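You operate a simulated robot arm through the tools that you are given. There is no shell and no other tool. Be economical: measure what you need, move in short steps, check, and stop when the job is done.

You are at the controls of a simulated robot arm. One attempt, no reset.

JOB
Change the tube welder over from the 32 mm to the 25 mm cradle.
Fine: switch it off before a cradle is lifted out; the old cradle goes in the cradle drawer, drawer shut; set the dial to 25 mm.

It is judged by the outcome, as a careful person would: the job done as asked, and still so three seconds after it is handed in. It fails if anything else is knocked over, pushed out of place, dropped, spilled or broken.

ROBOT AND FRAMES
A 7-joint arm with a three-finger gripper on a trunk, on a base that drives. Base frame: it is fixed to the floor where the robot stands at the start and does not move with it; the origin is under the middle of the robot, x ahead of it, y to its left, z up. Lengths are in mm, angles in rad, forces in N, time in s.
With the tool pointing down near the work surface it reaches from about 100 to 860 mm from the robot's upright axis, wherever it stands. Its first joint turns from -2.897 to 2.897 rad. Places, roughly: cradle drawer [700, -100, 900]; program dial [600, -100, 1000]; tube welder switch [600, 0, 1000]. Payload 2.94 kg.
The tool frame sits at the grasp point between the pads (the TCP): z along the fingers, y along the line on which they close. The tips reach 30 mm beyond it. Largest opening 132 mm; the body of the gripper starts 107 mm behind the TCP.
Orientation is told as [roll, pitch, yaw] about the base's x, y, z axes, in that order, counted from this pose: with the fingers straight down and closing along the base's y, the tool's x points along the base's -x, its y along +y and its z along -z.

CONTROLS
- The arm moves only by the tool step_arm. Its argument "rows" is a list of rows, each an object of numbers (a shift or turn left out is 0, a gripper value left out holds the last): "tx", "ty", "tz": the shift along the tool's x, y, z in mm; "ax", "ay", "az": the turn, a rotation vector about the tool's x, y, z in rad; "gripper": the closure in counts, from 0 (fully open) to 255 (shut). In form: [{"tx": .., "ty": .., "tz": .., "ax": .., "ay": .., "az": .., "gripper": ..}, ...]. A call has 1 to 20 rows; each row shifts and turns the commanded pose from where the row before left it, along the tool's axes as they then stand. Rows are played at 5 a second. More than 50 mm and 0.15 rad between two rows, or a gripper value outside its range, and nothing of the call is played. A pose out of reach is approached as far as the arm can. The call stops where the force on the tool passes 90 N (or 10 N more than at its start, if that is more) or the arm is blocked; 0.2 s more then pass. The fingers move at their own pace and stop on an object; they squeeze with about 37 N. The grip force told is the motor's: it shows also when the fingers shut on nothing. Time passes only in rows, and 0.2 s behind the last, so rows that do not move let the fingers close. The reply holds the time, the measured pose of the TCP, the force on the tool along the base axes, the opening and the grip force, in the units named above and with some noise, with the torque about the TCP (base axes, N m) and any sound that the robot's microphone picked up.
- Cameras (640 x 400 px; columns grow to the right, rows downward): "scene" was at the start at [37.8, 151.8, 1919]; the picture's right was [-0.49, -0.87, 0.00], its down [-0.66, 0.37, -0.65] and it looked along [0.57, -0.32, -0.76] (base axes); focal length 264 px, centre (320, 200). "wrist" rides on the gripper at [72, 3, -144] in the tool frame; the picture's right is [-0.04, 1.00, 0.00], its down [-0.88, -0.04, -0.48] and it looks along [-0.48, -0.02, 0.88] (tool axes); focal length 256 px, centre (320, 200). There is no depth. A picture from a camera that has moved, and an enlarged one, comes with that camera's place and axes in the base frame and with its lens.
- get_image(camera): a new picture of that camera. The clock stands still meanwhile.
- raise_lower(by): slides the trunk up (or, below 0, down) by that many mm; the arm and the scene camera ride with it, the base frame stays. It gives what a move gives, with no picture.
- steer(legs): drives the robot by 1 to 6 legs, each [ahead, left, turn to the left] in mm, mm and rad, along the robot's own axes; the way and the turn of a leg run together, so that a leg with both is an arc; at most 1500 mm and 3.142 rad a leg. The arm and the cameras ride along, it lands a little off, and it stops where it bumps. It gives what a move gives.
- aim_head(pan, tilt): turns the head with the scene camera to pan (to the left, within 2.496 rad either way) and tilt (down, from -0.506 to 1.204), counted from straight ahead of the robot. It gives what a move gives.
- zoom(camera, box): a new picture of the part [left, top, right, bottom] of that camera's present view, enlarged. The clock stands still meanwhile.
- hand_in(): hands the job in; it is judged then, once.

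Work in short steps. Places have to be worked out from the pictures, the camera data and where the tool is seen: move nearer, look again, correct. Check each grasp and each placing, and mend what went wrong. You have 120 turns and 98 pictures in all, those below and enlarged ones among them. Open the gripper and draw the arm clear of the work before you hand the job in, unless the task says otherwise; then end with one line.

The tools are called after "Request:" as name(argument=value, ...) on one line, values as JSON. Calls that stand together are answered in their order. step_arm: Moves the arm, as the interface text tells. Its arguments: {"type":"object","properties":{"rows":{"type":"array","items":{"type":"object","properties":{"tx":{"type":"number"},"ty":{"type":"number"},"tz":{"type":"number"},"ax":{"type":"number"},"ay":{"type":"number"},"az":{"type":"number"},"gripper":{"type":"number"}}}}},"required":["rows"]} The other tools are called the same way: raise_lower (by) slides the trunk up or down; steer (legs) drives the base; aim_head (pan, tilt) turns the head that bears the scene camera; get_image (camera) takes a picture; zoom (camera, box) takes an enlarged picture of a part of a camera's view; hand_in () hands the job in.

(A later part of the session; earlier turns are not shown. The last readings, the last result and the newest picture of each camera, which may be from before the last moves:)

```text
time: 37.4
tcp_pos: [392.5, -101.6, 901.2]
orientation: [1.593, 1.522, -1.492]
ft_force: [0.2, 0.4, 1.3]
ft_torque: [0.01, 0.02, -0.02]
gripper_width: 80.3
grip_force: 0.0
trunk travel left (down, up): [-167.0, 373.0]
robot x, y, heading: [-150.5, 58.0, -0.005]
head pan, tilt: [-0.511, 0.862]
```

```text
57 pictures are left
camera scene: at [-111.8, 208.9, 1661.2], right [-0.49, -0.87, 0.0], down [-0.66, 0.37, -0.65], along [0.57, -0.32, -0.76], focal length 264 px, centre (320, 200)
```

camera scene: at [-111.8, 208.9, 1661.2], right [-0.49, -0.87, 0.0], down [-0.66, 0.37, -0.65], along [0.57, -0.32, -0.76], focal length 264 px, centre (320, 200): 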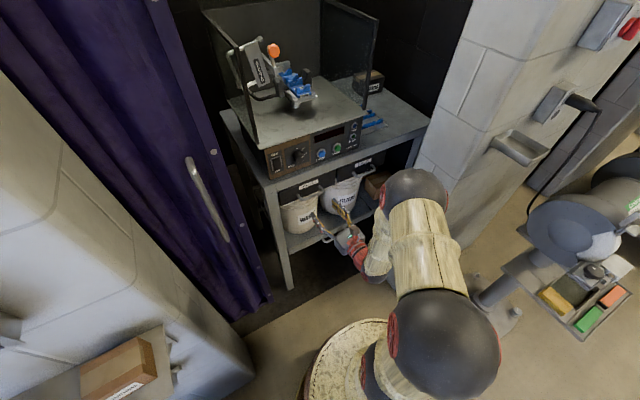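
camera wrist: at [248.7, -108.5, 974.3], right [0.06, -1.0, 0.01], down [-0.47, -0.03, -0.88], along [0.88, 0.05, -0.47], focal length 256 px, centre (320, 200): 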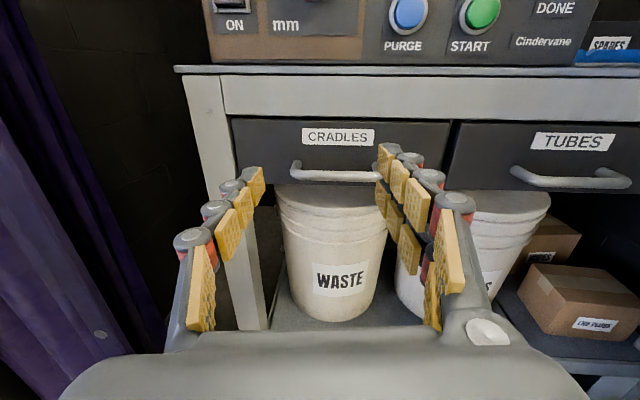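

Handle bar of the CRADLES drawer triangulates to about [538, −114, 855], running along y. I align height, straighten the tool and turn it 90° so the fingers close vertically round the bar.

Request:
step_arm(rows=[{"ax": -0.058, "tx": -23, "ty": 6}, {"tx": -23, "ty": 6}, {"az": -0.1427}, {"az": -0.1427}, {"az": -0.1427}, {"az": -0.1427}, {"az": -0.1427}, {"az": -0.1427}, {"az": -0.1427}, {"az": -0.1427}, {"az": -0.1427}, {"az": -0.1427}, {"az": -0.1427}])

Request:
get_image(camera="wrist")

```text
time: 40.2
tcp_pos: [391.5, -115.0, 856.7]
orientation: [1.574, -0.05, -1.572]
ft_force: [-0.6, -0.3, -0.1]
ft_torque: [-0.01, -0.03, -0.01]
gripper_width: 80.2
grip_force: 0.1
trunk travel left (down, up): [-167.0, 373.0]
robot x, y, heading: [-148.3, 59.4, -0.004]
head pan, tilt: [-0.511, 0.862]
```

```text
56 pictures are left
camera wrist: at [249.0, -42.3, 855.7], right [0.0, 0.01, 1.0], down [-0.48, -0.88, 0.0], along [0.88, -0.48, 0.01], focal length 256 px, centre (320, 200)
```

wrist: 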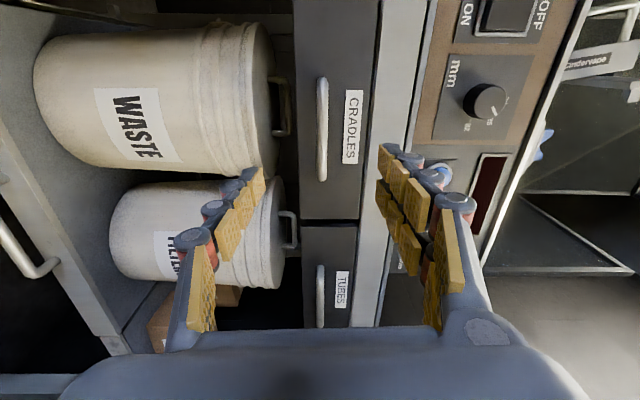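

Bar is aligned in height and sideways. Advance toward it.

Request:
step_arm(rows=[{"tz": 40}, {"tz": 40}, {"tz": 35}])

Request:
get_image(camera="wrist")

```text
time: 41.0
tcp_pos: [507.8, -115.9, 855.1]
orientation: [1.572, -0.047, -1.573]
ft_force: [-1.1, 0.4, -0.1]
ft_torque: [-0.01, -0.01, -0.02]
gripper_width: 80.3
grip_force: 0.0
trunk travel left (down, up): [-167.0, 373.0]
robot x, y, heading: [-151.9, 57.9, -0.0]
head pan, tilt: [-0.511, 0.862]
```

```text
55 pictures are left
camera wrist: at [364.1, -42.4, 855.5], right [0.0, 0.0, 1.0], down [-0.48, -0.88, 0.0], along [0.88, -0.48, 0.0], focal length 256 px, centre (320, 200)
```

wrist: 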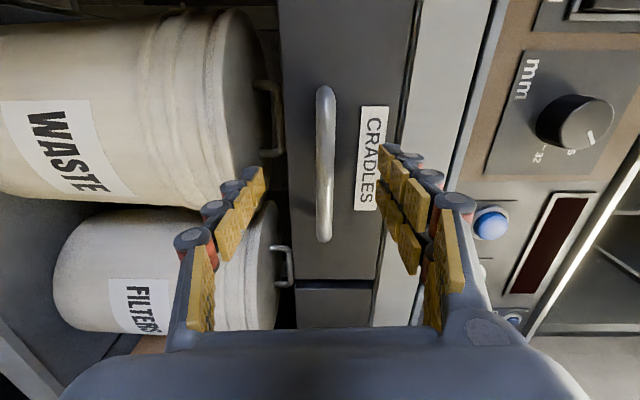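

Scale change puts the bar at x≈545. Advance 30 mm and close.

Request:
step_arm(rows=[{"tz": 15}, {"tz": 13}, {"gripper": 200}, {}, {}, {"gripper": 255}, {}, {}])

Request:
get_image(camera="wrist")

```text
time: 42.8
tcp_pos: [526.0, -115.7, 855.9]
orientation: [1.572, -0.043, -1.578]
ft_force: [-51.5, -0.6, 6.7]
ft_torque: [0.32, -0.32, 0.85]
gripper_width: 33.6
grip_force: 16.1
trunk travel left (down, up): [-167.0, 373.0]
robot x, y, heading: [-151.0, 56.1, -0.002]
head pan, tilt: [-0.511, 0.862]
stopped in row 8: the force on the tool passed its limit at 96 N (the readings are from after the stop); the commanded pose is now the measured one
```

```text
54 pictures are left
camera wrist: at [383.3, -42.6, 855.1], right [0.0, 0.0, 1.0], down [-0.48, -0.88, 0.0], along [0.88, -0.48, 0.0], focal length 256 px, centre (320, 200)
```

wrist: 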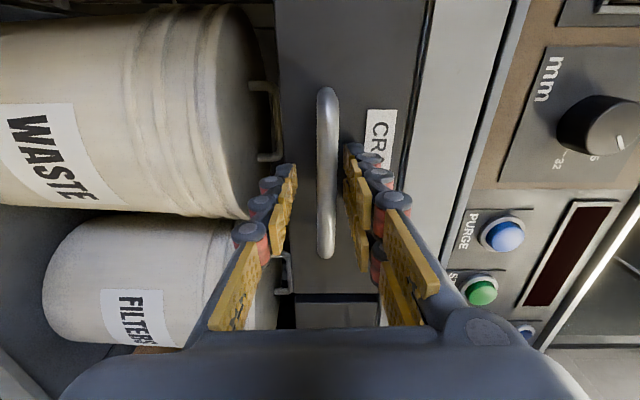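

Tips touched the drawer front (x≈558). Back off 8 mm and close again.

Request:
step_arm(rows=[{"tz": -8, "gripper": 160}, {}, {"gripper": 200}, {"gripper": 230}, {"gripper": 255}, {}, {}])

Request:
get_image(camera="wrist")

```text
time: 44.4
tcp_pos: [526.6, -116.4, 858.0]
orientation: [1.58, -0.05, -1.574]
ft_force: [2.1, 0.2, 11.1]
ft_torque: [0.74, 0.14, 0.35]
gripper_width: 11.7
grip_force: 32.5
trunk travel left (down, up): [-167.0, 373.0]
robot x, y, heading: [-149.3, 54.3, -0.004]
head pan, tilt: [-0.511, 0.862]
```

```text
53 pictures are left
camera wrist: at [383.1, -43.3, 857.7], right [-0.01, 0.0, 1.0], down [-0.48, -0.88, 0.0], along [0.88, -0.48, 0.01], focal length 256 px, centre (320, 200)
```

wrist: 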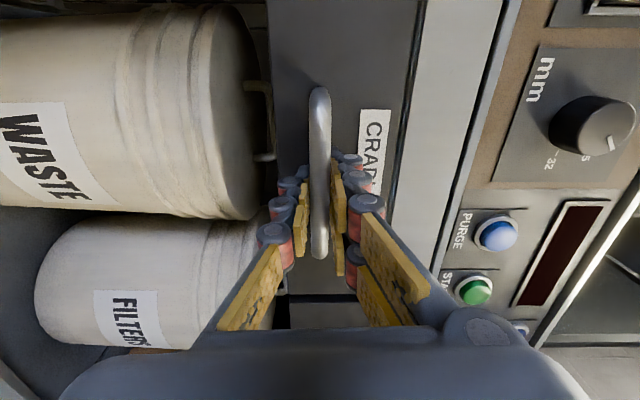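

Bar gripped (11.7 mm). Pull the drawer out.

Request:
step_arm(rows=[{"tz": -20, "ty": -2}, {"tz": -25}, {"tz": -25}, {"tz": -25}, {"tz": -25}, {"tz": -25}, {}])

Request:
get_image(camera="scene")

```text
time: 46.0
tcp_pos: [380.4, -115.7, 858.7]
orientation: [1.59, -0.05, -1.576]
ft_force: [-0.3, -2.4, 51.9]
ft_torque: [1.16, 0.26, 0.03]
gripper_width: 11.4
grip_force: 37.1
trunk travel left (down, up): [-167.0, 373.0]
robot x, y, heading: [-148.9, 56.7, -0.008]
head pan, tilt: [-0.511, 0.862]
```

```text
52 pictures are left
camera scene: at [-115.4, 209.6, 1661.2], right [-0.49, -0.87, 0.0], down [-0.66, 0.37, -0.65], along [0.57, -0.32, -0.76], focal length 264 px, centre (320, 200)
```

scene: 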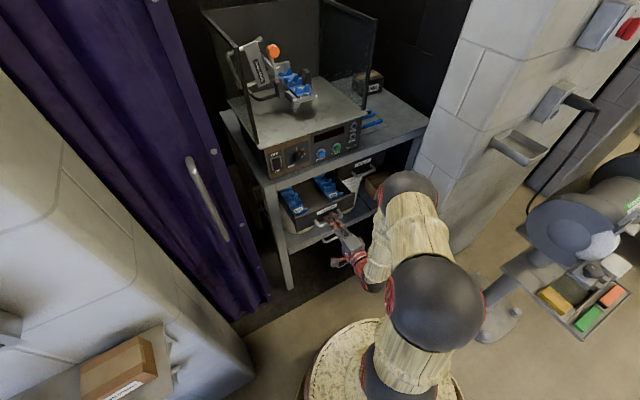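

The drawer opens; two cradles are visible. I relieve the vertical load and pull further.

Request:
step_arm(rows=[{"ty": 5}, {"tz": -25}, {"tz": -25}, {"tz": -20}, {}])

Request:
zoom(camera="scene", box=[240, 150, 400, 270])

```text
time: 47.2
tcp_pos: [312.0, -116.9, 859.8]
orientation: [1.577, -0.048, -1.577]
ft_force: [-1.2, -17.6, 18.7]
ft_torque: [0.88, 0.17, -0.64]
gripper_width: 11.5
grip_force: 36.8
trunk travel left (down, up): [-167.0, 373.0]
robot x, y, heading: [-147.3, 56.6, 0.002]
head pan, tilt: [-0.511, 0.862]
```

```text
3.33 times, centred on (320, 210) of scene
camera zoom: at [-113.2, 207.6, 1661.2], right [-0.49, -0.87, 0.0], down [-0.66, 0.37, -0.65], along [0.57, -0.32, -0.76], focal length 880 px, centre (320, 167)
```

zoom: 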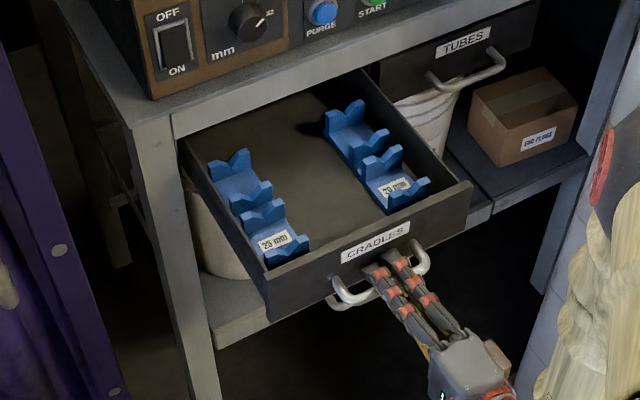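

Left cradle reads 25 mm, right one 20 mm; the middle is free for the 32 mm. I release the handle and lift the arm clear, turning back upright.

Request:
step_arm(rows=[{"gripper": 170}, {}, {"tz": -30}, {"tz": -40}, {"ty": 45}, {"ty": 45}, {"ty": 45}, {"az": 0.1427}, {"az": 0.1427}, {"az": 0.1427}, {"az": 0.1427}, {"az": 0.1427}, {"az": 0.1427}, {"az": 0.1427}, {"az": 0.1427}, {"az": 0.1427}, {"az": 0.1427}, {"az": 0.1427}])

Request:
raise_lower(by=200)

Request:
get_image(camera="wrist")

```text
time: 51.0
tcp_pos: [240.7, -110.2, 992.8]
orientation: [1.735, 1.524, -1.409]
ft_force: [0.2, -0.2, 0.0]
ft_torque: [0.02, 0.04, -0.03]
gripper_width: 44.0
grip_force: 0.0
trunk travel left (down, up): [-167.0, 373.0]
robot x, y, heading: [-151.7, 58.5, 0.003]
head pan, tilt: [-0.511, 0.862]
```

```text
time: 53.1
tcp_pos: [242.2, -109.9, 1193.7]
orientation: [1.718, 1.522, -1.428]
ft_force: [0.8, -0.7, 0.0]
ft_torque: [0.01, 0.02, -0.01]
gripper_width: 44.2
grip_force: 0.1
trunk travel left (down, up): [-367.0, 173.0]
robot x, y, heading: [-148.3, 57.9, -0.005]
head pan, tilt: [-0.511, 0.862]
```

```text
50 pictures are left
camera wrist: at [96.0, -107.7, 1264.5], right [0.0, -1.0, 0.0], down [-0.47, 0.0, -0.88], along [0.88, 0.0, -0.47], focal length 256 px, centre (320, 200)
```

wrist: 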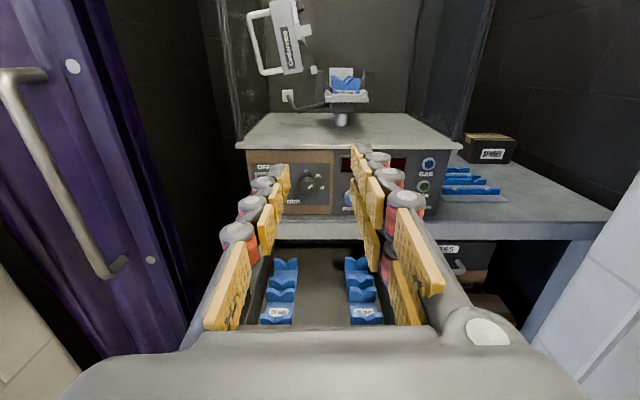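

Now drive the base forward again 150 mm (to its initial place) and pitch the tool down.

Request:
step_arm(rows=[{"tx": 40}, {"tx": 40}, {"ay": -0.14}, {"ay": -0.14}, {"ay": -0.14}, {"ay": -0.14}, {"ay": -0.14}, {"ay": -0.14}, {"ay": -0.14}, {"ay": -0.14}, {"ay": -0.14}, {"ay": -0.14}, {"ay": -0.12}])

Request:
steer(legs=[[150, 0, 0]])

Request:
get_image(camera="wrist")

```text
time: 55.9
tcp_pos: [240.3, -106.1, 1273.1]
orientation: [0.047, 0.054, 3.142]
ft_force: [-0.9, 0.2, -0.3]
ft_torque: [-0.01, 0.01, 0.03]
gripper_width: 44.0
grip_force: 0.0
trunk travel left (down, up): [-367.0, 173.0]
robot x, y, heading: [-148.3, 56.7, -0.007]
head pan, tilt: [-0.511, 0.862]
```

```text
time: 57.3
tcp_pos: [390.4, -105.4, 1273.2]
orientation: [0.046, 0.056, 3.14]
ft_force: [-0.3, -0.2, 0.8]
ft_torque: [0.01, 0.06, 0.0]
gripper_width: 43.7
grip_force: 0.0
trunk travel left (down, up): [-367.0, 173.0]
robot x, y, heading: [-0.9, 55.4, -0.004]
head pan, tilt: [-0.511, 0.862]
```

```text
49 pictures are left
camera wrist: at [454.6, -101.6, 1420.6], right [-0.05, -1.0, 0.05], down [-0.9, 0.06, 0.42], along [-0.42, -0.02, -0.91], focal length 256 px, centre (320, 200)
```

wrist: 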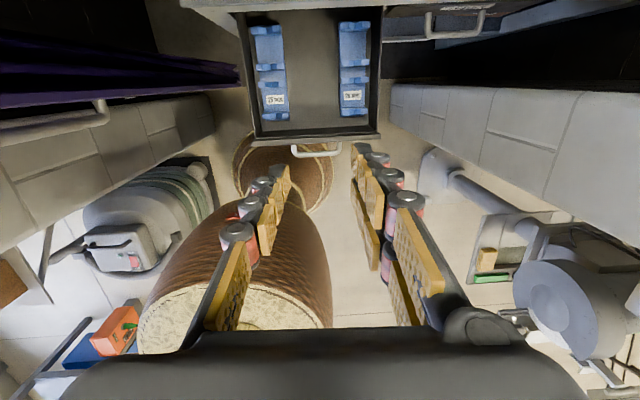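

I enlarge the drawer to judge clearances.

Request:
zoom(camera="wrist", box=[230, 0, 400, 160])

Request:
zoom(camera="scene", box=[230, 80, 410, 250])

```text
2.50 times, centred on (315, 80) of wrist
camera zoom: at [454.6, -101.6, 1420.6], right [-0.05, -1.0, 0.05], down [-0.9, 0.06, 0.42], along [-0.42, -0.02, -0.91], focal length 640 px, centre (332, 500)
```

zoom: 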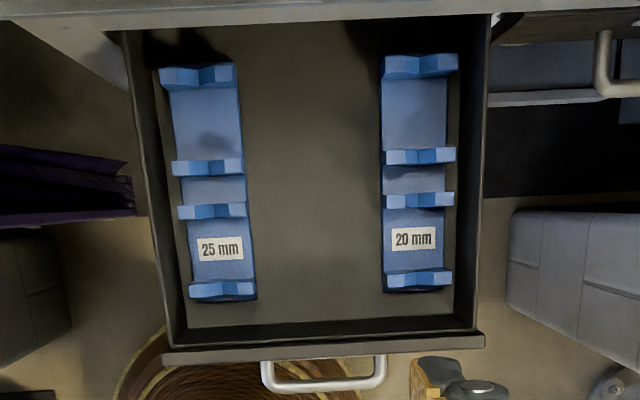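

```text
2.35 times, centred on (320, 165) of scene
camera zoom: at [40.0, 208.6, 1861.0], right [-0.49, -0.87, 0.0], down [-0.66, 0.37, -0.65], along [0.57, -0.32, -0.76], focal length 621 px, centre (320, 282)
```

zoom: 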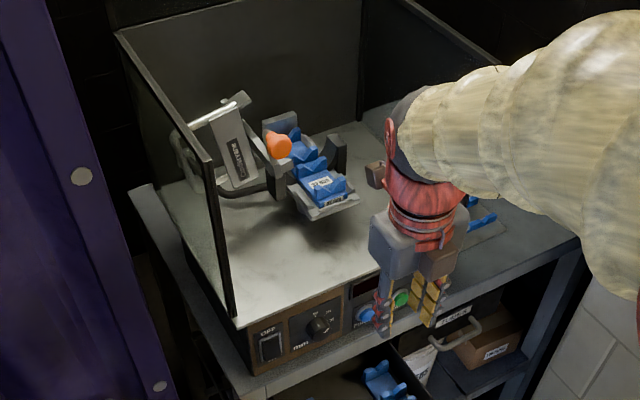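

Labels are clear: 25 mm left, 20 mm right. The weld-head lever knob triangulates to ≈[615,−57,1384], so I rise first, then go over the fitted cradle for a close look.

Request:
step_arm(rows=[{"tz": -40, "ax": -0.046, "ay": 0.054, "gripper": 60}, {"tz": -40}, {"tz": -45}, {"ty": 30, "tx": 40}, {"ty": 30, "tx": 40}, {"tx": 45}, {"tx": 45}, {"tx": 45}])

Request:
get_image(camera="wrist")

```text
time: 59.1
tcp_pos: [591.2, -155.4, 1425.5]
orientation: [0.094, 0.109, -3.139]
ft_force: [1.1, 0.3, -0.5]
ft_torque: [0.02, 0.07, 0.01]
gripper_width: 100.9
grip_force: 0.2
trunk travel left (down, up): [-367.0, 173.0]
robot x, y, heading: [-0.7, 55.1, -0.002]
head pan, tilt: [-0.511, 0.862]
```

```text
46 pictures are left
camera wrist: at [647.9, -143.1, 1575.5], right [-0.05, -0.99, 0.09], down [-0.92, 0.08, 0.37], along [-0.38, -0.06, -0.92], focal length 256 px, centre (320, 200)
```

wrist: 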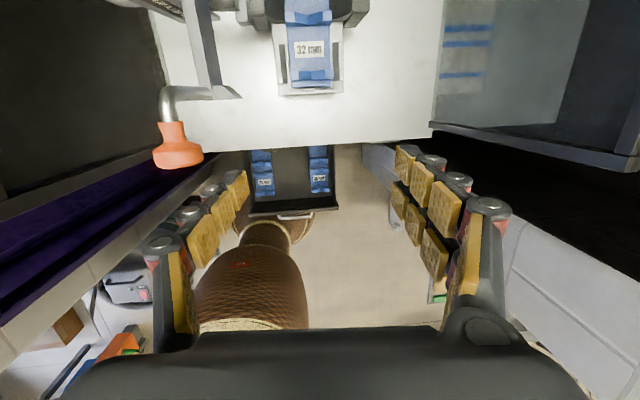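

I fix the tilt, turn the tool so the fingers close along x with the camera on the right (−y) side, away from the lever, and move over the cradle.

Request:
step_arm(rows=[{"ax": 0.094}, {"ay": -0.109}, {"az": 0.1427}, {"az": 0.1427}, {"az": 0.1427}, {"az": 0.1427}, {"az": 0.1427}, {"az": 0.1427}, {"az": 0.1427}, {"az": 0.1427}, {"az": 0.1427}, {"az": 0.1427}, {"az": 0.1427}, {"ty": -40, "tx": 10}, {"ty": -40}, {"ty": -40}])

Request:
get_image(camera="wrist")

Request:
get_image(camera="scene")

```text
time: 62.5
tcp_pos: [600.1, -133.2, 1425.1]
orientation: [-0.022, 0.006, 2.938]
ft_force: [-1.0, 0.6, 0.0]
ft_torque: [0.02, -0.05, -0.02]
gripper_width: 100.9
grip_force: 0.1
out of reach, approached as far as the arm can: row 4, 5, 6, 7, 8, 9, 10, 11, 12, 13, 14, 15, 16
trunk travel left (down, up): [-367.0, 173.0]
robot x, y, heading: [2.0, 59.0, -0.005]
head pan, tilt: [-0.511, 0.862]
```

```text
45 pictures are left
camera wrist: at [668.5, -152.5, 1569.2], right [-0.24, -0.97, -0.02], down [-0.86, 0.2, 0.47], along [-0.45, 0.13, -0.88], focal length 256 px, centre (320, 200)
```

wrist: 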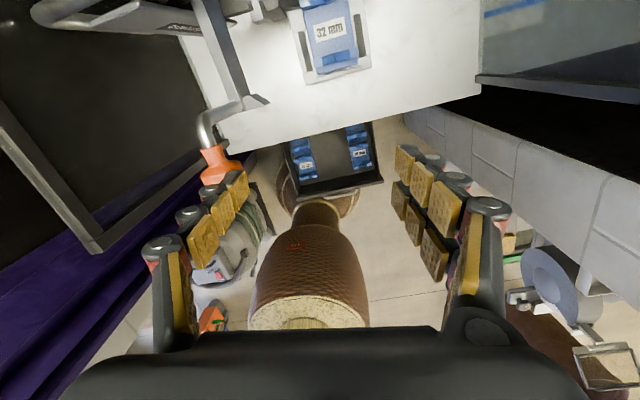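

```text
44 pictures are left
camera scene: at [37.9, 208.4, 1861.1], right [-0.49, -0.87, 0.0], down [-0.66, 0.37, -0.65], along [0.57, -0.32, -0.76], focal length 264 px, centre (320, 200)
```

scene: 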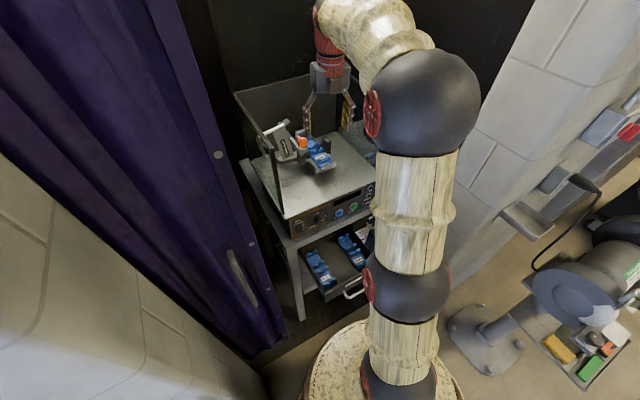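

Joint limit in that turning direction; I turn the other way, to the starting heading (camera on the robot side), where the cradle can be seen well.

Request:
step_arm(rows=[{"az": -0.147}, {"az": -0.147}, {"az": -0.147}, {"az": -0.147}, {"az": -0.147}, {"az": -0.147}, {"az": -0.147}, {"az": -0.147}, {"az": -0.147}, {"az": -0.147}, {"az": -0.147}, {"az": -0.147}, {"az": -0.147}, {"az": -0.147}, {"az": -0.147}, {"az": -0.147}, {"az": -0.147}, {"az": -0.147}, {"az": -0.147}, {"az": -0.147}])

Request:
step_arm(rows=[{"az": -0.147}, {"az": -0.147}, {"ty": -15, "az": -0.1}])

Request:
get_image(camera="wrist")

```text
time: 66.7
tcp_pos: [600.4, -133.2, 1423.8]
orientation: [0.004, -0.002, -0.432]
ft_force: [1.0, -0.5, -0.4]
ft_torque: [0.0, -0.02, -0.01]
gripper_width: 101.1
grip_force: 0.1
trunk travel left (down, up): [-367.0, 173.0]
robot x, y, heading: [1.9, 53.6, -0.003]
head pan, tilt: [-0.511, 0.862]
```

```text
time: 67.5
tcp_pos: [599.1, -147.7, 1423.3]
orientation: [0.001, -0.005, -0.039]
ft_force: [-0.1, -1.0, 0.6]
ft_torque: [0.01, -0.02, -0.04]
gripper_width: 100.7
grip_force: 0.0
trunk travel left (down, up): [-367.0, 173.0]
robot x, y, heading: [-0.1, 54.9, -0.002]
head pan, tilt: [-0.511, 0.862]
```

```text
43 pictures are left
camera wrist: at [526.1, -141.7, 1568.4], right [0.08, 1.0, 0.0], down [0.88, -0.07, 0.48], along [0.48, -0.04, -0.88], focal length 256 px, centre (320, 200)
```

wrist: 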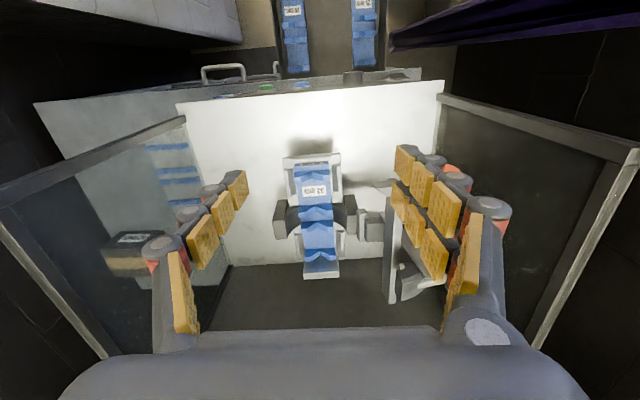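

Request:
zoom(camera="wrist", box=[250, 130, 400, 290])

```text
2.50 times, centred on (325, 210) of wrist
camera zoom: at [526.1, -141.7, 1568.4], right [0.08, 1.0, 0.0], down [0.88, -0.07, 0.48], along [0.48, -0.04, -0.88], focal length 640 px, centre (308, 175)
```

zoom: 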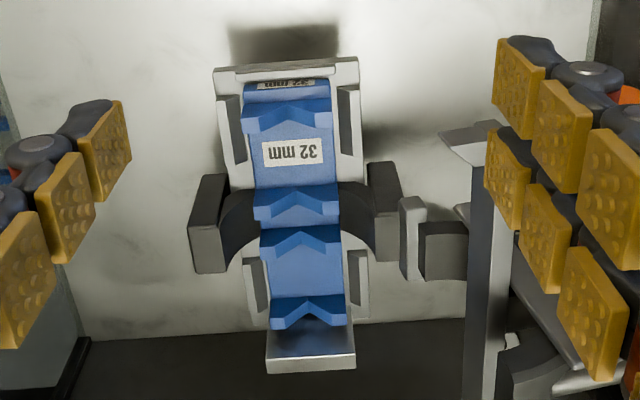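

Cradle layout: ribs at x≈662, 719, 749, 804 (y≈−167), label face z≈1212. The rings and rails block its sides, so I'll grip the two middle ribs along x. Turn to yaw +π/2 (camera on −y side).

Request:
step_arm(rows=[{"az": -0.1463}, {"az": -0.1463}, {"az": -0.1463}, {"az": -0.1463}, {"az": -0.1463}, {"az": -0.1463}, {"az": -0.1463}, {"az": -0.1463}, {"az": -0.1463}, {"az": -0.1463}, {"az": -0.1463}])

Request:
step_arm(rows=[{"ty": -45, "tx": 19}, {"ty": -45}, {"ty": -45, "gripper": 115}])

Request:
get_image(camera="wrist")

```text
time: 69.9
tcp_pos: [598.2, -146.9, 1424.7]
orientation: [-0.005, -0.002, 1.569]
ft_force: [0.6, 0.3, 0.2]
ft_torque: [0.0, 0.04, 0.0]
gripper_width: 100.9
grip_force: 0.1
trunk travel left (down, up): [-367.0, 173.0]
robot x, y, heading: [1.7, 56.1, -0.008]
head pan, tilt: [-0.511, 0.862]
```

```text
time: 70.7
tcp_pos: [736.0, -168.9, 1421.8]
orientation: [0.001, -0.003, 1.567]
ft_force: [1.0, -0.4, -0.9]
ft_torque: [0.04, 0.12, 0.02]
gripper_width: 73.8
grip_force: 1.2
trunk travel left (down, up): [-367.0, 173.0]
robot x, y, heading: [-2.6, 58.2, -0.003]
head pan, tilt: [-0.511, 0.862]
```

```text
41 pictures are left
camera wrist: at [734.0, -239.9, 1565.6], right [-1.0, 0.05, 0.0], down [0.04, 0.88, 0.48], along [0.02, 0.48, -0.88], focal length 256 px, centre (320, 200)
```

wrist: 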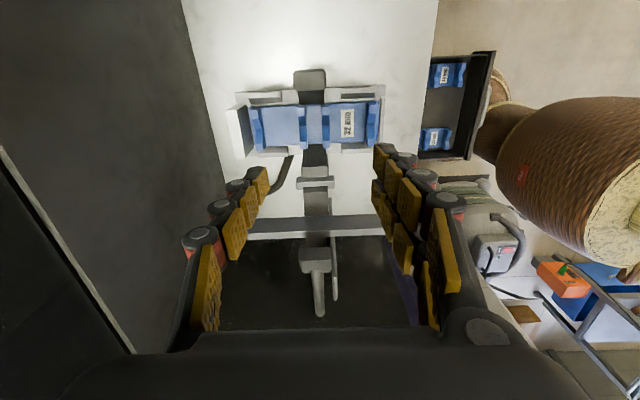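

Request:
zoom(camera="wrist", box=[220, 50, 420, 210])

```text
2.50 times, centred on (320, 130) of wrist
camera zoom: at [734.0, -239.9, 1565.6], right [-1.0, 0.05, 0.0], down [0.04, 0.88, 0.48], along [0.02, 0.48, -0.88], focal length 640 px, centre (320, 375)
```

zoom: 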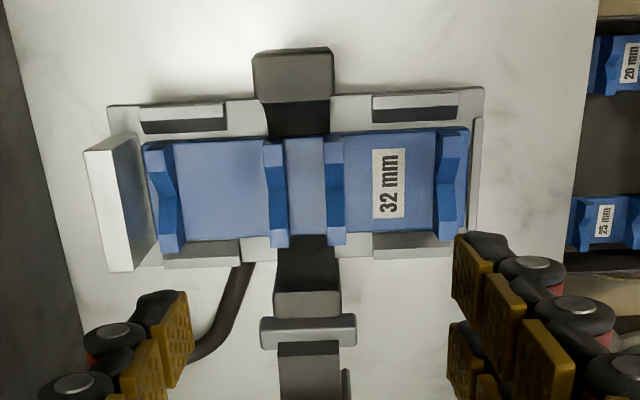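

The middle-rib centre is ~6 mm further +x. I correct and descend to just above the ribs.

Request:
step_arm(rows=[{"ty": -6, "tx": -2}, {"tz": 45}, {"tz": 45}, {"tz": 45}])

Request:
zoom(camera="wrist", box=[170, 60, 470, 280])

Request:
zoom(camera="scene", box=[250, 60, 390, 190])

```text
time: 71.7
tcp_pos: [738.7, -166.1, 1291.0]
orientation: [-0.004, -0.003, 1.57]
ft_force: [-0.3, 0.4, -0.1]
ft_torque: [-0.01, 0.03, 0.02]
gripper_width: 72.5
grip_force: 0.0
trunk travel left (down, up): [-367.0, 173.0]
robot x, y, heading: [0.8, 58.5, -0.001]
head pan, tilt: [-0.511, 0.862]
```

```text
1.82 times, centred on (320, 170) of wrist
camera zoom: at [736.3, -237.7, 1434.9], right [-1.0, 0.05, 0.0], down [0.04, 0.88, 0.48], along [0.03, 0.48, -0.88], focal length 465 px, centre (320, 254)
```

zoom: 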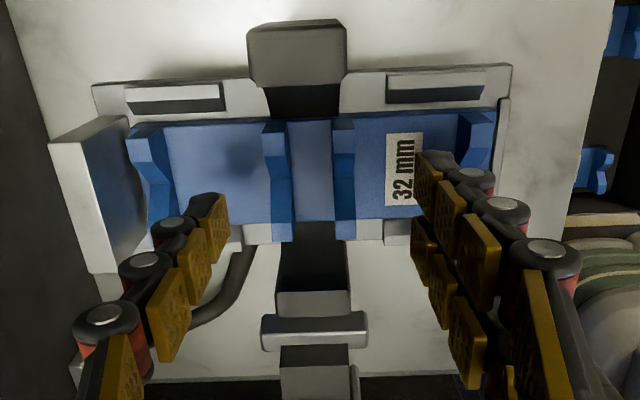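

```text
3.08 times, centred on (320, 125) of scene
camera zoom: at [38.8, 208.4, 1861.0], right [-0.49, -0.87, 0.0], down [-0.66, 0.37, -0.65], along [0.57, -0.32, -0.76], focal length 812 px, centre (320, 431)
```

zoom: 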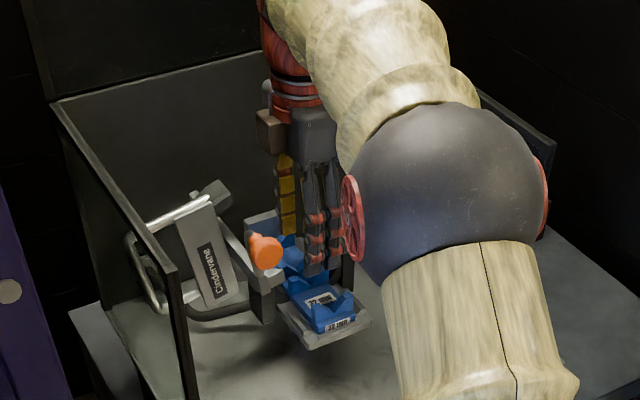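

Shift 4 mm more and descend 30 mm, checking depth.

Request:
step_arm(rows=[{"ty": -4}, {"tz": 15}, {"tz": 15}])

Request:
zoom(camera="wrist", box=[170, 60, 470, 280])

```text
time: 72.5
tcp_pos: [744.3, -164.7, 1259.9]
orientation: [-0.002, -0.003, 1.57]
ft_force: [0.9, -0.3, -0.6]
ft_torque: [0.0, 0.05, 0.0]
gripper_width: 72.5
grip_force: 0.0
trunk travel left (down, up): [-367.0, 173.0]
robot x, y, heading: [-2.2, 55.6, -0.005]
head pan, tilt: [-0.511, 0.862]
```

```text
1.82 times, centred on (320, 170) of wrist
camera zoom: at [740.6, -236.8, 1403.7], right [-1.0, 0.05, 0.0], down [0.04, 0.88, 0.48], along [0.02, 0.48, -0.88], focal length 465 px, centre (320, 254)
```

zoom: 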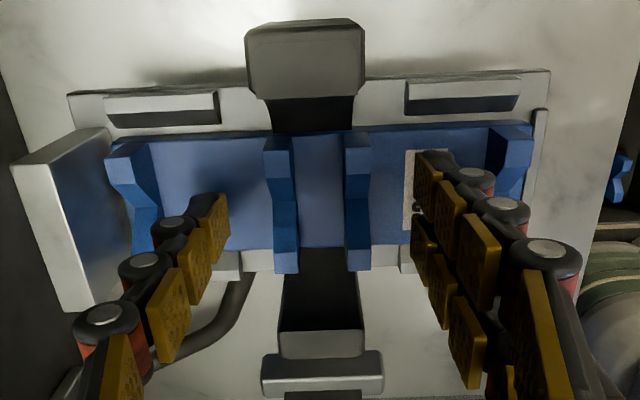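

Centred on the ribs. I descend in small steps watching the force.

Request:
step_arm(rows=[{"tz": 4}, {"tz": 4}, {}])

Request:
zoom(camera="wrist", box=[170, 60, 470, 280])

```text
time: 73.3
tcp_pos: [745.5, -164.4, 1251.4]
orientation: [-0.003, -0.003, 1.568]
ft_force: [-0.1, -1.3, 0.5]
ft_torque: [-0.01, -0.03, -0.01]
gripper_width: 72.5
grip_force: 0.0
trunk travel left (down, up): [-367.0, 173.0]
robot x, y, heading: [-4.9, 56.4, -0.002]
head pan, tilt: [-0.511, 0.862]
```

```text
1.82 times, centred on (320, 170) of wrist
camera zoom: at [740.6, -236.3, 1396.0], right [-1.0, 0.05, 0.0], down [0.04, 0.88, 0.48], along [0.02, 0.48, -0.88], focal length 465 px, centre (320, 254)
```

zoom: 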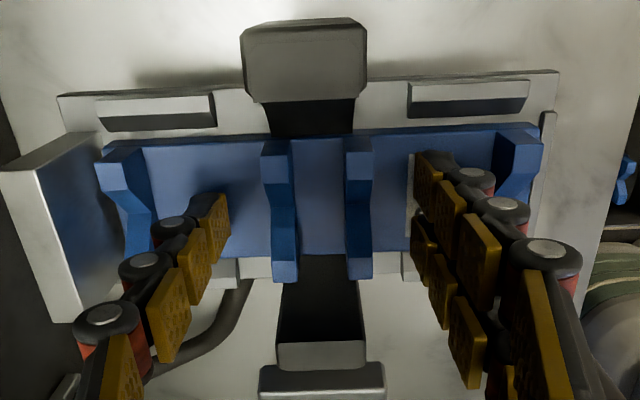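

Fingers are now well down beside the ribs with no contact. Close gently on the two middle ribs.

Request:
step_arm(rows=[{"gripper": 140}, {"gripper": 160}, {"gripper": 180}, {"gripper": 200}, {"gripper": 220}, {}, {}])

Request:
zoom(camera="wrist", box=[170, 60, 470, 280])

```text
time: 74.9
tcp_pos: [743.7, -165.5, 1251.8]
orientation: [-0.001, -0.002, 1.569]
ft_force: [-0.1, 0.1, 0.0]
ft_torque: [-0.02, -0.05, 0.1]
gripper_width: 39.5
grip_force: 36.6
trunk travel left (down, up): [-367.0, 173.0]
robot x, y, heading: [1.9, 55.8, -0.001]
head pan, tilt: [-0.511, 0.862]
```

```text
1.82 times, centred on (320, 170) of wrist
camera zoom: at [740.5, -236.4, 1396.2], right [-1.0, 0.05, 0.0], down [0.04, 0.88, 0.48], along [0.02, 0.48, -0.88], focal length 465 px, centre (320, 254)
```

zoom: 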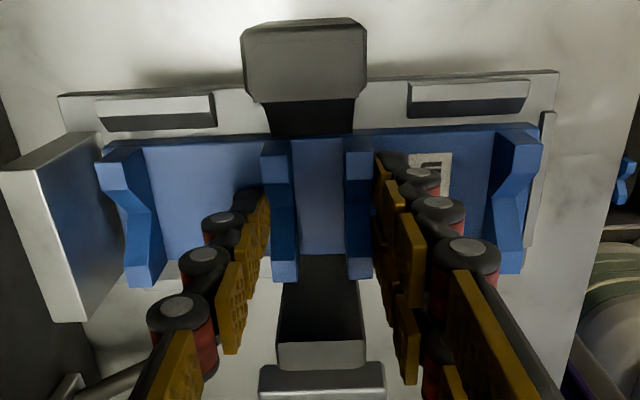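

Firm grip (39.5 mm, 37 N); seat pose noted: TCP [743.7, −165.5, 1251.8]. Lift gently.

Request:
step_arm(rows=[{"tz": -5}, {"tz": -10}, {"tz": -15}, {}])

Request:
zoom(camera="wrist", box=[170, 60, 470, 280])

```text
time: 75.9
tcp_pos: [745.4, -164.1, 1280.7]
orientation: [-0.002, 0.0, 1.57]
ft_force: [0.1, -0.4, -4.1]
ft_torque: [-0.01, -0.01, -0.02]
gripper_width: 39.5
grip_force: 36.4
trunk travel left (down, up): [-367.0, 173.0]
robot x, y, heading: [0.6, 58.5, -0.007]
head pan, tilt: [-0.511, 0.862]
```

```text
1.82 times, centred on (320, 170) of wrist
camera zoom: at [741.3, -236.6, 1425.2], right [-1.0, 0.05, 0.0], down [0.04, 0.88, 0.48], along [0.02, 0.48, -0.88], focal length 465 px, centre (320, 254)
```

zoom: 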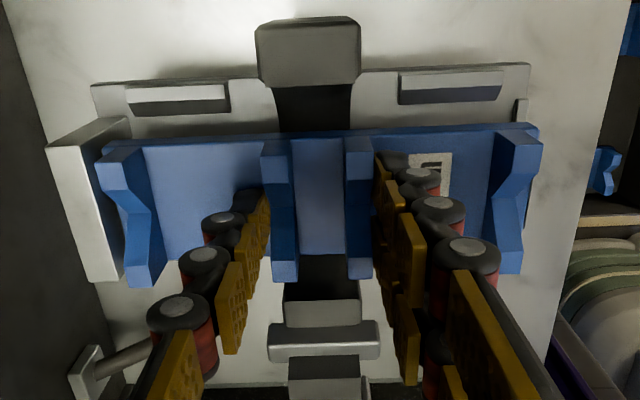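

Cradle lifted cleanly (≈4 N). Raise clear, carry it back toward the robot at y −165 (away from the lever), then over the drawer's free middle.

Request:
step_arm(rows=[{"tz": -35}, {"tz": -35}, {"tz": -30}, {"ty": 40}, {"ty": 40}, {"ty": 40}, {"ty": 40}, {"ty": 40}, {"ty": 40}, {"ty": 41, "tx": -25}, {"tx": -28}, {}])

Request:
get_image(camera="wrist")

```text
time: 78.5
tcp_pos: [462.7, -109.5, 1380.8]
orientation: [-0.005, -0.002, 1.569]
ft_force: [0.8, 0.3, -2.8]
ft_torque: [0.0, -0.01, -0.02]
gripper_width: 39.4
grip_force: 36.6
trunk travel left (down, up): [-367.0, 173.0]
robot x, y, heading: [0.1, 53.1, -0.003]
head pan, tilt: [-0.511, 0.862]
```

```text
33 pictures are left
camera wrist: at [459.0, -182.4, 1525.5], right [-1.0, 0.05, 0.0], down [0.04, 0.88, 0.48], along [0.02, 0.48, -0.88], focal length 256 px, centre (320, 200)
```

wrist: 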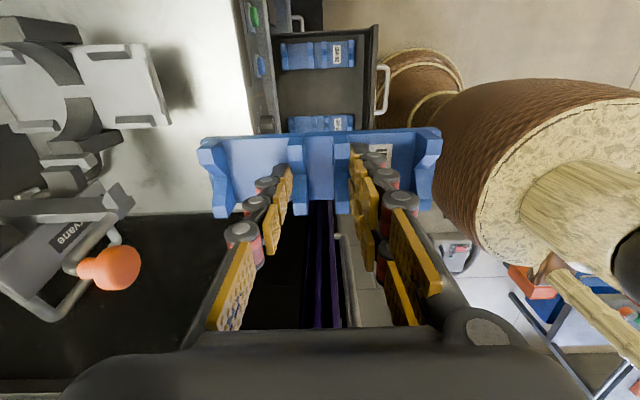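

Over the drawer; lower with the trunk first, then check position.

Request:
raise_lower(by=-250)

Request:
step_arm(rows=[{"tz": 40}, {"tz": 40}, {"tz": 40}])

Request:
get_image(camera="wrist")

```text
time: 81.1
tcp_pos: [463.2, -111.0, 1130.9]
orientation: [-0.004, -0.002, 1.571]
ft_force: [-0.1, 0.8, -3.5]
ft_torque: [-0.01, -0.02, 0.01]
gripper_width: 39.4
grip_force: 37.2
trunk travel left (down, up): [-117.0, 423.0]
robot x, y, heading: [0.7, 59.8, -0.001]
head pan, tilt: [-0.511, 0.862]
```

```text
time: 81.9
tcp_pos: [462.3, -109.6, 1010.9]
orientation: [-0.003, -0.003, 1.568]
ft_force: [0.5, -0.5, -3.3]
ft_torque: [0.04, 0.01, 0.01]
gripper_width: 39.6
grip_force: 37.1
trunk travel left (down, up): [-117.0, 423.0]
robot x, y, heading: [1.8, 55.2, -0.0]
head pan, tilt: [-0.511, 0.862]
```

```text
32 pictures are left
camera wrist: at [458.5, -181.4, 1154.6], right [-1.0, 0.05, 0.0], down [0.04, 0.88, 0.48], along [0.03, 0.48, -0.88], focal length 256 px, centre (320, 200)
```

wrist: 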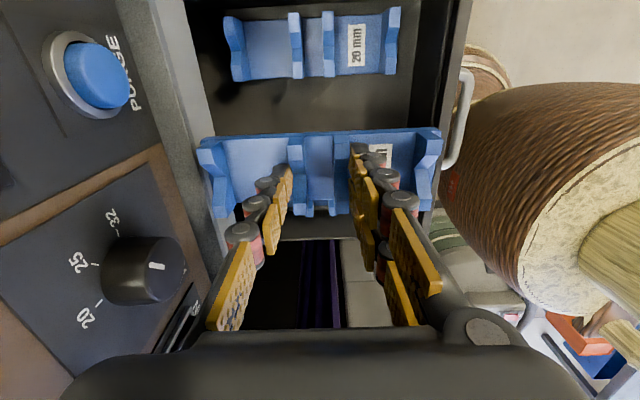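

Good: the middle slot is directly below, 20 mm cradle beyond. I shift 8 mm toward the robot (table-edge clearance) and descend 90 mm.

Request:
step_arm(rows=[{"ty": 8, "tx": 2}, {"tz": 30}, {"tz": 30}, {"tz": 30}])

Request:
get_image(camera="wrist")

```text
time: 82.9
tcp_pos: [456.7, -112.9, 921.2]
orientation: [-0.004, -0.001, 1.567]
ft_force: [-0.4, -0.9, -2.5]
ft_torque: [0.01, 0.01, -0.02]
gripper_width: 39.7
grip_force: 36.8
trunk travel left (down, up): [-117.0, 423.0]
robot x, y, heading: [-1.2, 55.7, -0.003]
head pan, tilt: [-0.511, 0.862]
```

```text
31 pictures are left
camera wrist: at [452.3, -184.1, 1064.6], right [-1.0, 0.05, 0.0], down [0.04, 0.88, 0.48], along [0.03, 0.48, -0.88], focal length 256 px, centre (320, 200)
```

wrist: 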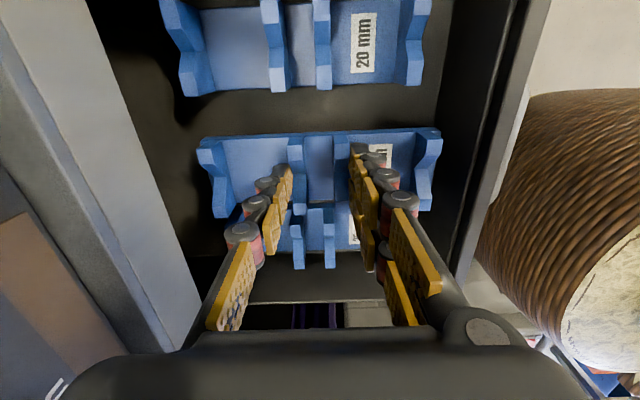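

About 22 mm left to the floor by comparison with the 20 mm cradle. Descend carefully until contact.

Request:
step_arm(rows=[{"tz": 14}, {"tz": 3}, {}])

Request:
step_arm(rows=[{"tz": 3}, {}])

```text
time: 83.7
tcp_pos: [456.7, -112.5, 904.7]
orientation: [-0.005, -0.003, 1.57]
ft_force: [1.1, 1.5, -3.2]
ft_torque: [0.02, 0.0, 0.01]
gripper_width: 39.5
grip_force: 36.9
trunk travel left (down, up): [-117.0, 423.0]
robot x, y, heading: [-2.3, 57.0, -0.005]
head pan, tilt: [-0.511, 0.862]
```

```text
time: 84.3
tcp_pos: [456.4, -111.6, 900.5]
orientation: [-0.003, -0.003, 1.569]
ft_force: [-0.1, 0.7, -4.0]
ft_torque: [0.0, 0.01, -0.01]
gripper_width: 39.4
grip_force: 36.9
trunk travel left (down, up): [-117.0, 423.0]
robot x, y, heading: [-0.5, 58.5, -0.007]
head pan, tilt: [-0.511, 0.862]
```

Still carrying full weight; continue in small steps.

Request:
step_arm(rows=[{"tz": 3}, {}])

Request:
step_arm(rows=[{"tz": 3}, {}])

Request:
step_arm(rows=[{"tz": 3}, {}])

```text
time: 84.9
tcp_pos: [455.5, -112.6, 897.9]
orientation: [-0.003, -0.001, 1.569]
ft_force: [-0.4, -0.4, -3.4]
ft_torque: [0.0, -0.01, -0.03]
gripper_width: 39.3
grip_force: 37.1
trunk travel left (down, up): [-117.0, 423.0]
robot x, y, heading: [-1.2, 60.0, -0.005]
head pan, tilt: [-0.511, 0.862]
```

```text
time: 85.5
tcp_pos: [456.4, -111.9, 895.5]
orientation: [-0.002, -0.001, 1.57]
ft_force: [0.1, 0.5, -4.0]
ft_torque: [-0.01, 0.0, -0.03]
gripper_width: 39.6
grip_force: 36.6
trunk travel left (down, up): [-117.0, 423.0]
robot x, y, heading: [0.8, 55.9, -0.011]
head pan, tilt: [-0.511, 0.862]
```

```text
time: 86.1
tcp_pos: [456.1, -111.9, 891.4]
orientation: [-0.003, -0.002, 1.569]
ft_force: [-0.3, 0.0, -4.0]
ft_torque: [0.0, -0.02, -0.01]
gripper_width: 39.4
grip_force: 36.5
trunk travel left (down, up): [-117.0, 423.0]
robot x, y, heading: [-5.2, 56.3, -0.006]
head pan, tilt: [-0.511, 0.862]
```

Request:
get_image(camera="wrist")

```text
30 pictures are left
camera wrist: at [452.6, -184.1, 1036.0], right [-1.0, 0.05, 0.0], down [0.04, 0.88, 0.48], along [0.02, 0.48, -0.88], focal length 256 px, centre (320, 200)
```

wrist: 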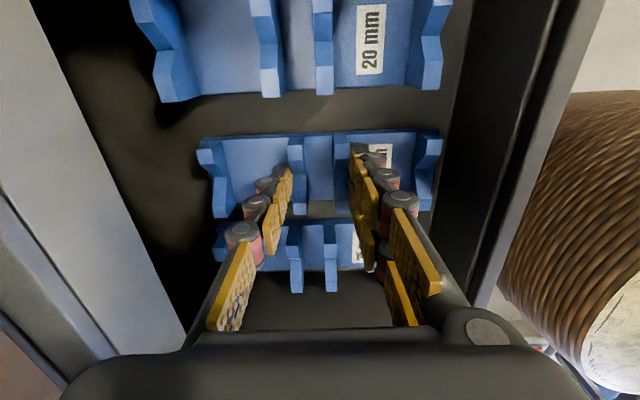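

A few millimetres remain; continue.

Request:
step_arm(rows=[{"tz": 3}, {}])

Request:
step_arm(rows=[{"tz": 3}, {}])

Request:
step_arm(rows=[{"tz": 3}, {}])

```text
time: 86.7
tcp_pos: [456.0, -112.3, 888.6]
orientation: [-0.004, -0.001, 1.569]
ft_force: [0.0, -0.1, -3.4]
ft_torque: [0.0, -0.03, 0.0]
gripper_width: 39.8
grip_force: 37.4
trunk travel left (down, up): [-117.0, 423.0]
robot x, y, heading: [-1.4, 58.8, -0.006]
head pan, tilt: [-0.511, 0.862]
```

```text
time: 87.3
tcp_pos: [456.5, -111.9, 884.3]
orientation: [-0.003, -0.001, 1.569]
ft_force: [0.0, -0.6, -3.8]
ft_torque: [-0.01, -0.05, -0.03]
gripper_width: 39.3
grip_force: 36.6
trunk travel left (down, up): [-117.0, 423.0]
robot x, y, heading: [-2.3, 57.6, -0.007]
head pan, tilt: [-0.511, 0.862]
```

```text
time: 87.9
tcp_pos: [456.5, -111.5, 885.4]
orientation: [-0.009, 0.0, 1.57]
ft_force: [0.6, 5.2, 22.9]
ft_torque: [0.31, -0.02, 0.0]
gripper_width: 39.7
grip_force: 37.1
trunk travel left (down, up): [-117.0, 423.0]
robot x, y, heading: [-0.7, 54.9, -0.003]
head pan, tilt: [-0.511, 0.862]
```

Floor contact at TCP z≈885 (so the same grip on the 25 mm is at z 885). Relieve, open, and rise.

Request:
step_arm(rows=[{"tz": -2}, {"gripper": 200}, {"gripper": 180}, {"gripper": 160}, {"gripper": 140}, {}, {}, {"tz": -20}, {"tz": -40}, {"tz": -40}])

Request:
get_image(camera="wrist")

```text
time: 90.1
tcp_pos: [456.4, -112.9, 985.9]
orientation: [-0.001, -0.003, 1.568]
ft_force: [-0.7, -0.1, -0.5]
ft_torque: [-0.01, 0.01, 0.0]
gripper_width: 59.4
grip_force: 0.1
trunk travel left (down, up): [-117.0, 423.0]
robot x, y, heading: [5.3, 55.5, 0.001]
head pan, tilt: [-0.511, 0.862]
```

```text
29 pictures are left
camera wrist: at [451.9, -185.2, 1129.7], right [-1.0, 0.05, 0.0], down [0.04, 0.88, 0.48], along [0.02, 0.48, -0.88], focal length 256 px, centre (320, 200)
```

wrist: 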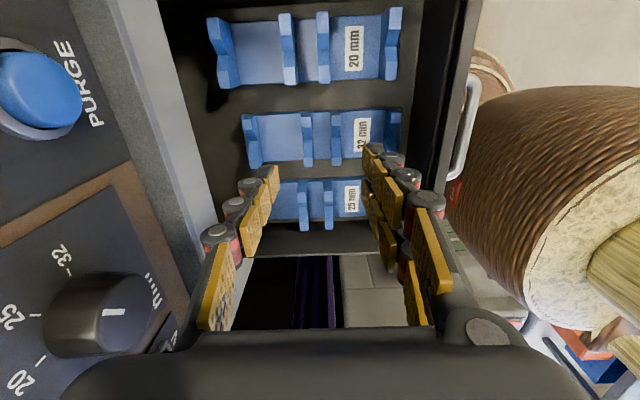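

The 32 mm lies flat in the middle. Move over the 25 mm cradle (≈[465, −32]).

Request:
step_arm(rows=[{"tx": -40, "ty": -9, "gripper": 115}, {"tx": -40}, {}])

Request:
get_image(camera="wrist")

```text
time: 90.9
tcp_pos: [466.2, -32.6, 986.1]
orientation: [-0.004, -0.001, 1.568]
ft_force: [-0.1, 0.0, 0.2]
ft_torque: [-0.02, -0.04, -0.02]
gripper_width: 72.2
grip_force: 0.0
trunk travel left (down, up): [-117.0, 423.0]
robot x, y, heading: [-0.3, 56.5, 0.001]
head pan, tilt: [-0.511, 0.862]
```

```text
28 pictures are left
camera wrist: at [461.8, -104.6, 1129.5], right [-1.0, 0.05, 0.0], down [0.04, 0.88, 0.48], along [0.02, 0.48, -0.88], focal length 256 px, centre (320, 200)
```

wrist: 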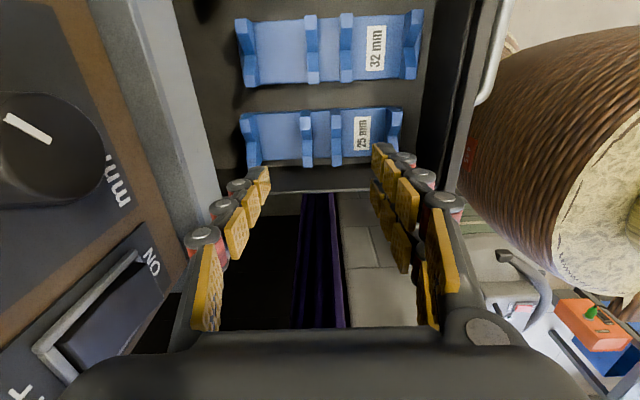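

The 25 mm sits relative to the tool exactly as the 32 mm did. Descend to the same grip height (885).

Request:
step_arm(rows=[{"tz": 30}, {"tz": 30}, {"tz": 25}, {"tz": 10}, {}])

Request:
get_image(camera="wrist")

```text
time: 92.1
tcp_pos: [465.2, -32.3, 889.8]
orientation: [-0.004, -0.001, 1.569]
ft_force: [-0.3, -0.7, -0.3]
ft_torque: [-0.02, 0.01, -0.02]
gripper_width: 72.6
grip_force: 0.1
trunk travel left (down, up): [-117.0, 423.0]
robot x, y, heading: [2.1, 57.7, -0.005]
head pan, tilt: [-0.511, 0.862]
```

```text
27 pictures are left
camera wrist: at [461.5, -104.0, 1035.0], right [-1.0, 0.05, 0.0], down [0.04, 0.88, 0.48], along [0.02, 0.48, -0.88], focal length 256 px, centre (320, 200)
```

wrist: 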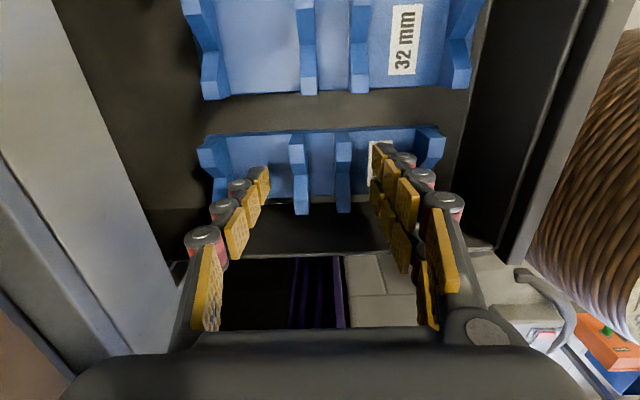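

Aligned as with the 32 mm grip. Lower 4 mm and close.

Request:
step_arm(rows=[{"tz": 4}, {"gripper": 140}, {"gripper": 160}, {"gripper": 180}, {"gripper": 200}, {"gripper": 220}, {}, {}])

Request:
step_arm(rows=[{"tz": -10}, {"tz": -15}, {"tz": -15}, {}])

Request:
get_image(camera="wrist")

```text
time: 93.9
tcp_pos: [464.9, -32.9, 887.7]
orientation: [-0.004, -0.002, 1.569]
ft_force: [-1.3, -0.7, -0.5]
ft_torque: [0.06, 0.06, 0.04]
gripper_width: 39.6
grip_force: 36.8
trunk travel left (down, up): [-117.0, 423.0]
robot x, y, heading: [1.4, 58.5, -0.007]
head pan, tilt: [-0.511, 0.862]
```

```text
time: 94.9
tcp_pos: [465.3, -31.9, 926.3]
orientation: [-0.003, -0.002, 1.569]
ft_force: [0.4, -0.3, -3.4]
ft_torque: [0.02, -0.02, 0.05]
gripper_width: 39.6
grip_force: 36.8
trunk travel left (down, up): [-117.0, 423.0]
robot x, y, heading: [-0.5, 58.0, -0.008]
head pan, tilt: [-0.511, 0.862]
```

```text
26 pictures are left
camera wrist: at [461.6, -104.3, 1070.8], right [-1.0, 0.05, 0.0], down [0.04, 0.88, 0.48], along [0.02, 0.48, -0.88], focal length 256 px, centre (320, 200)
```

wrist: 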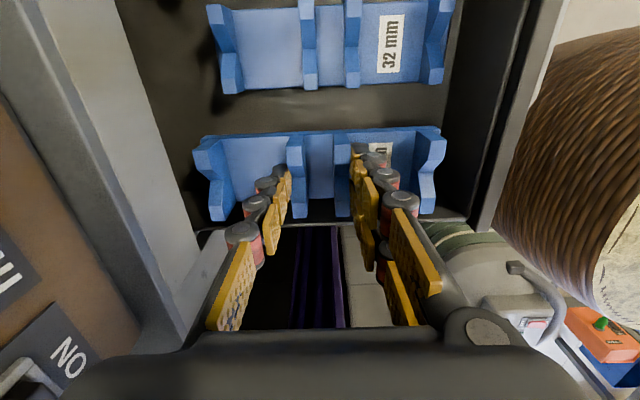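

Gripped and lifted (39.6 mm, 3.5 N). Shift toward the robot for table clearance, rise high, and move to y −165.

Request:
step_arm(rows=[{"ty": 12}, {"tz": -40}, {"tz": -40}, {"tz": -40}])

Request:
raise_lower(by=350)

Request:
step_arm(rows=[{"tx": 45}, {"tx": 45}, {"tx": 43}, {}])

Request:
get_image(camera="wrist")

```text
time: 95.9
tcp_pos: [451.8, -32.2, 1047.6]
orientation: [-0.002, -0.001, 1.569]
ft_force: [0.0, -0.7, -3.4]
ft_torque: [0.03, -0.03, -0.01]
gripper_width: 39.3
grip_force: 36.6
trunk travel left (down, up): [-117.0, 423.0]
robot x, y, heading: [-4.0, 58.0, -0.003]
head pan, tilt: [-0.511, 0.862]
```

```text
time: 99.3
tcp_pos: [452.1, -32.7, 1395.5]
orientation: [-0.004, -0.002, 1.57]
ft_force: [-0.4, -0.2, -3.4]
ft_torque: [0.01, -0.03, -0.02]
gripper_width: 39.5
grip_force: 37.2
trunk travel left (down, up): [-467.0, 73.0]
robot x, y, heading: [2.9, 57.8, -0.006]
head pan, tilt: [-0.511, 0.862]
```

```text
time: 100.3
tcp_pos: [449.9, -164.9, 1398.0]
orientation: [-0.004, -0.002, 1.57]
ft_force: [0.1, 0.9, -3.6]
ft_torque: [-0.02, -0.02, -0.01]
gripper_width: 39.3
grip_force: 37.3
trunk travel left (down, up): [-467.0, 73.0]
robot x, y, heading: [0.8, 57.4, -0.001]
head pan, tilt: [-0.511, 0.862]
```

```text
25 pictures are left
camera wrist: at [447.3, -236.1, 1541.3], right [-1.0, 0.05, 0.0], down [0.04, 0.88, 0.48], along [0.02, 0.48, -0.88], focal length 256 px, centre (320, 200)
```

wrist: 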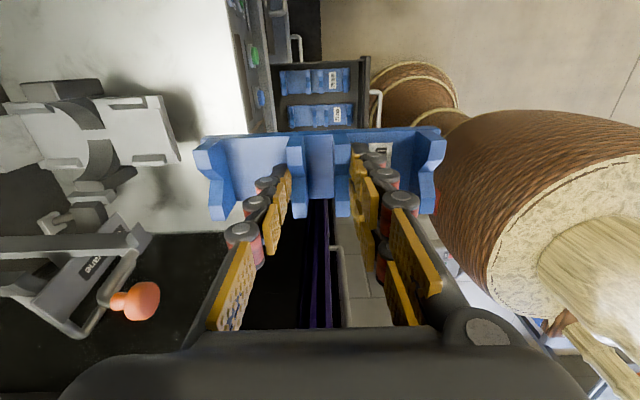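

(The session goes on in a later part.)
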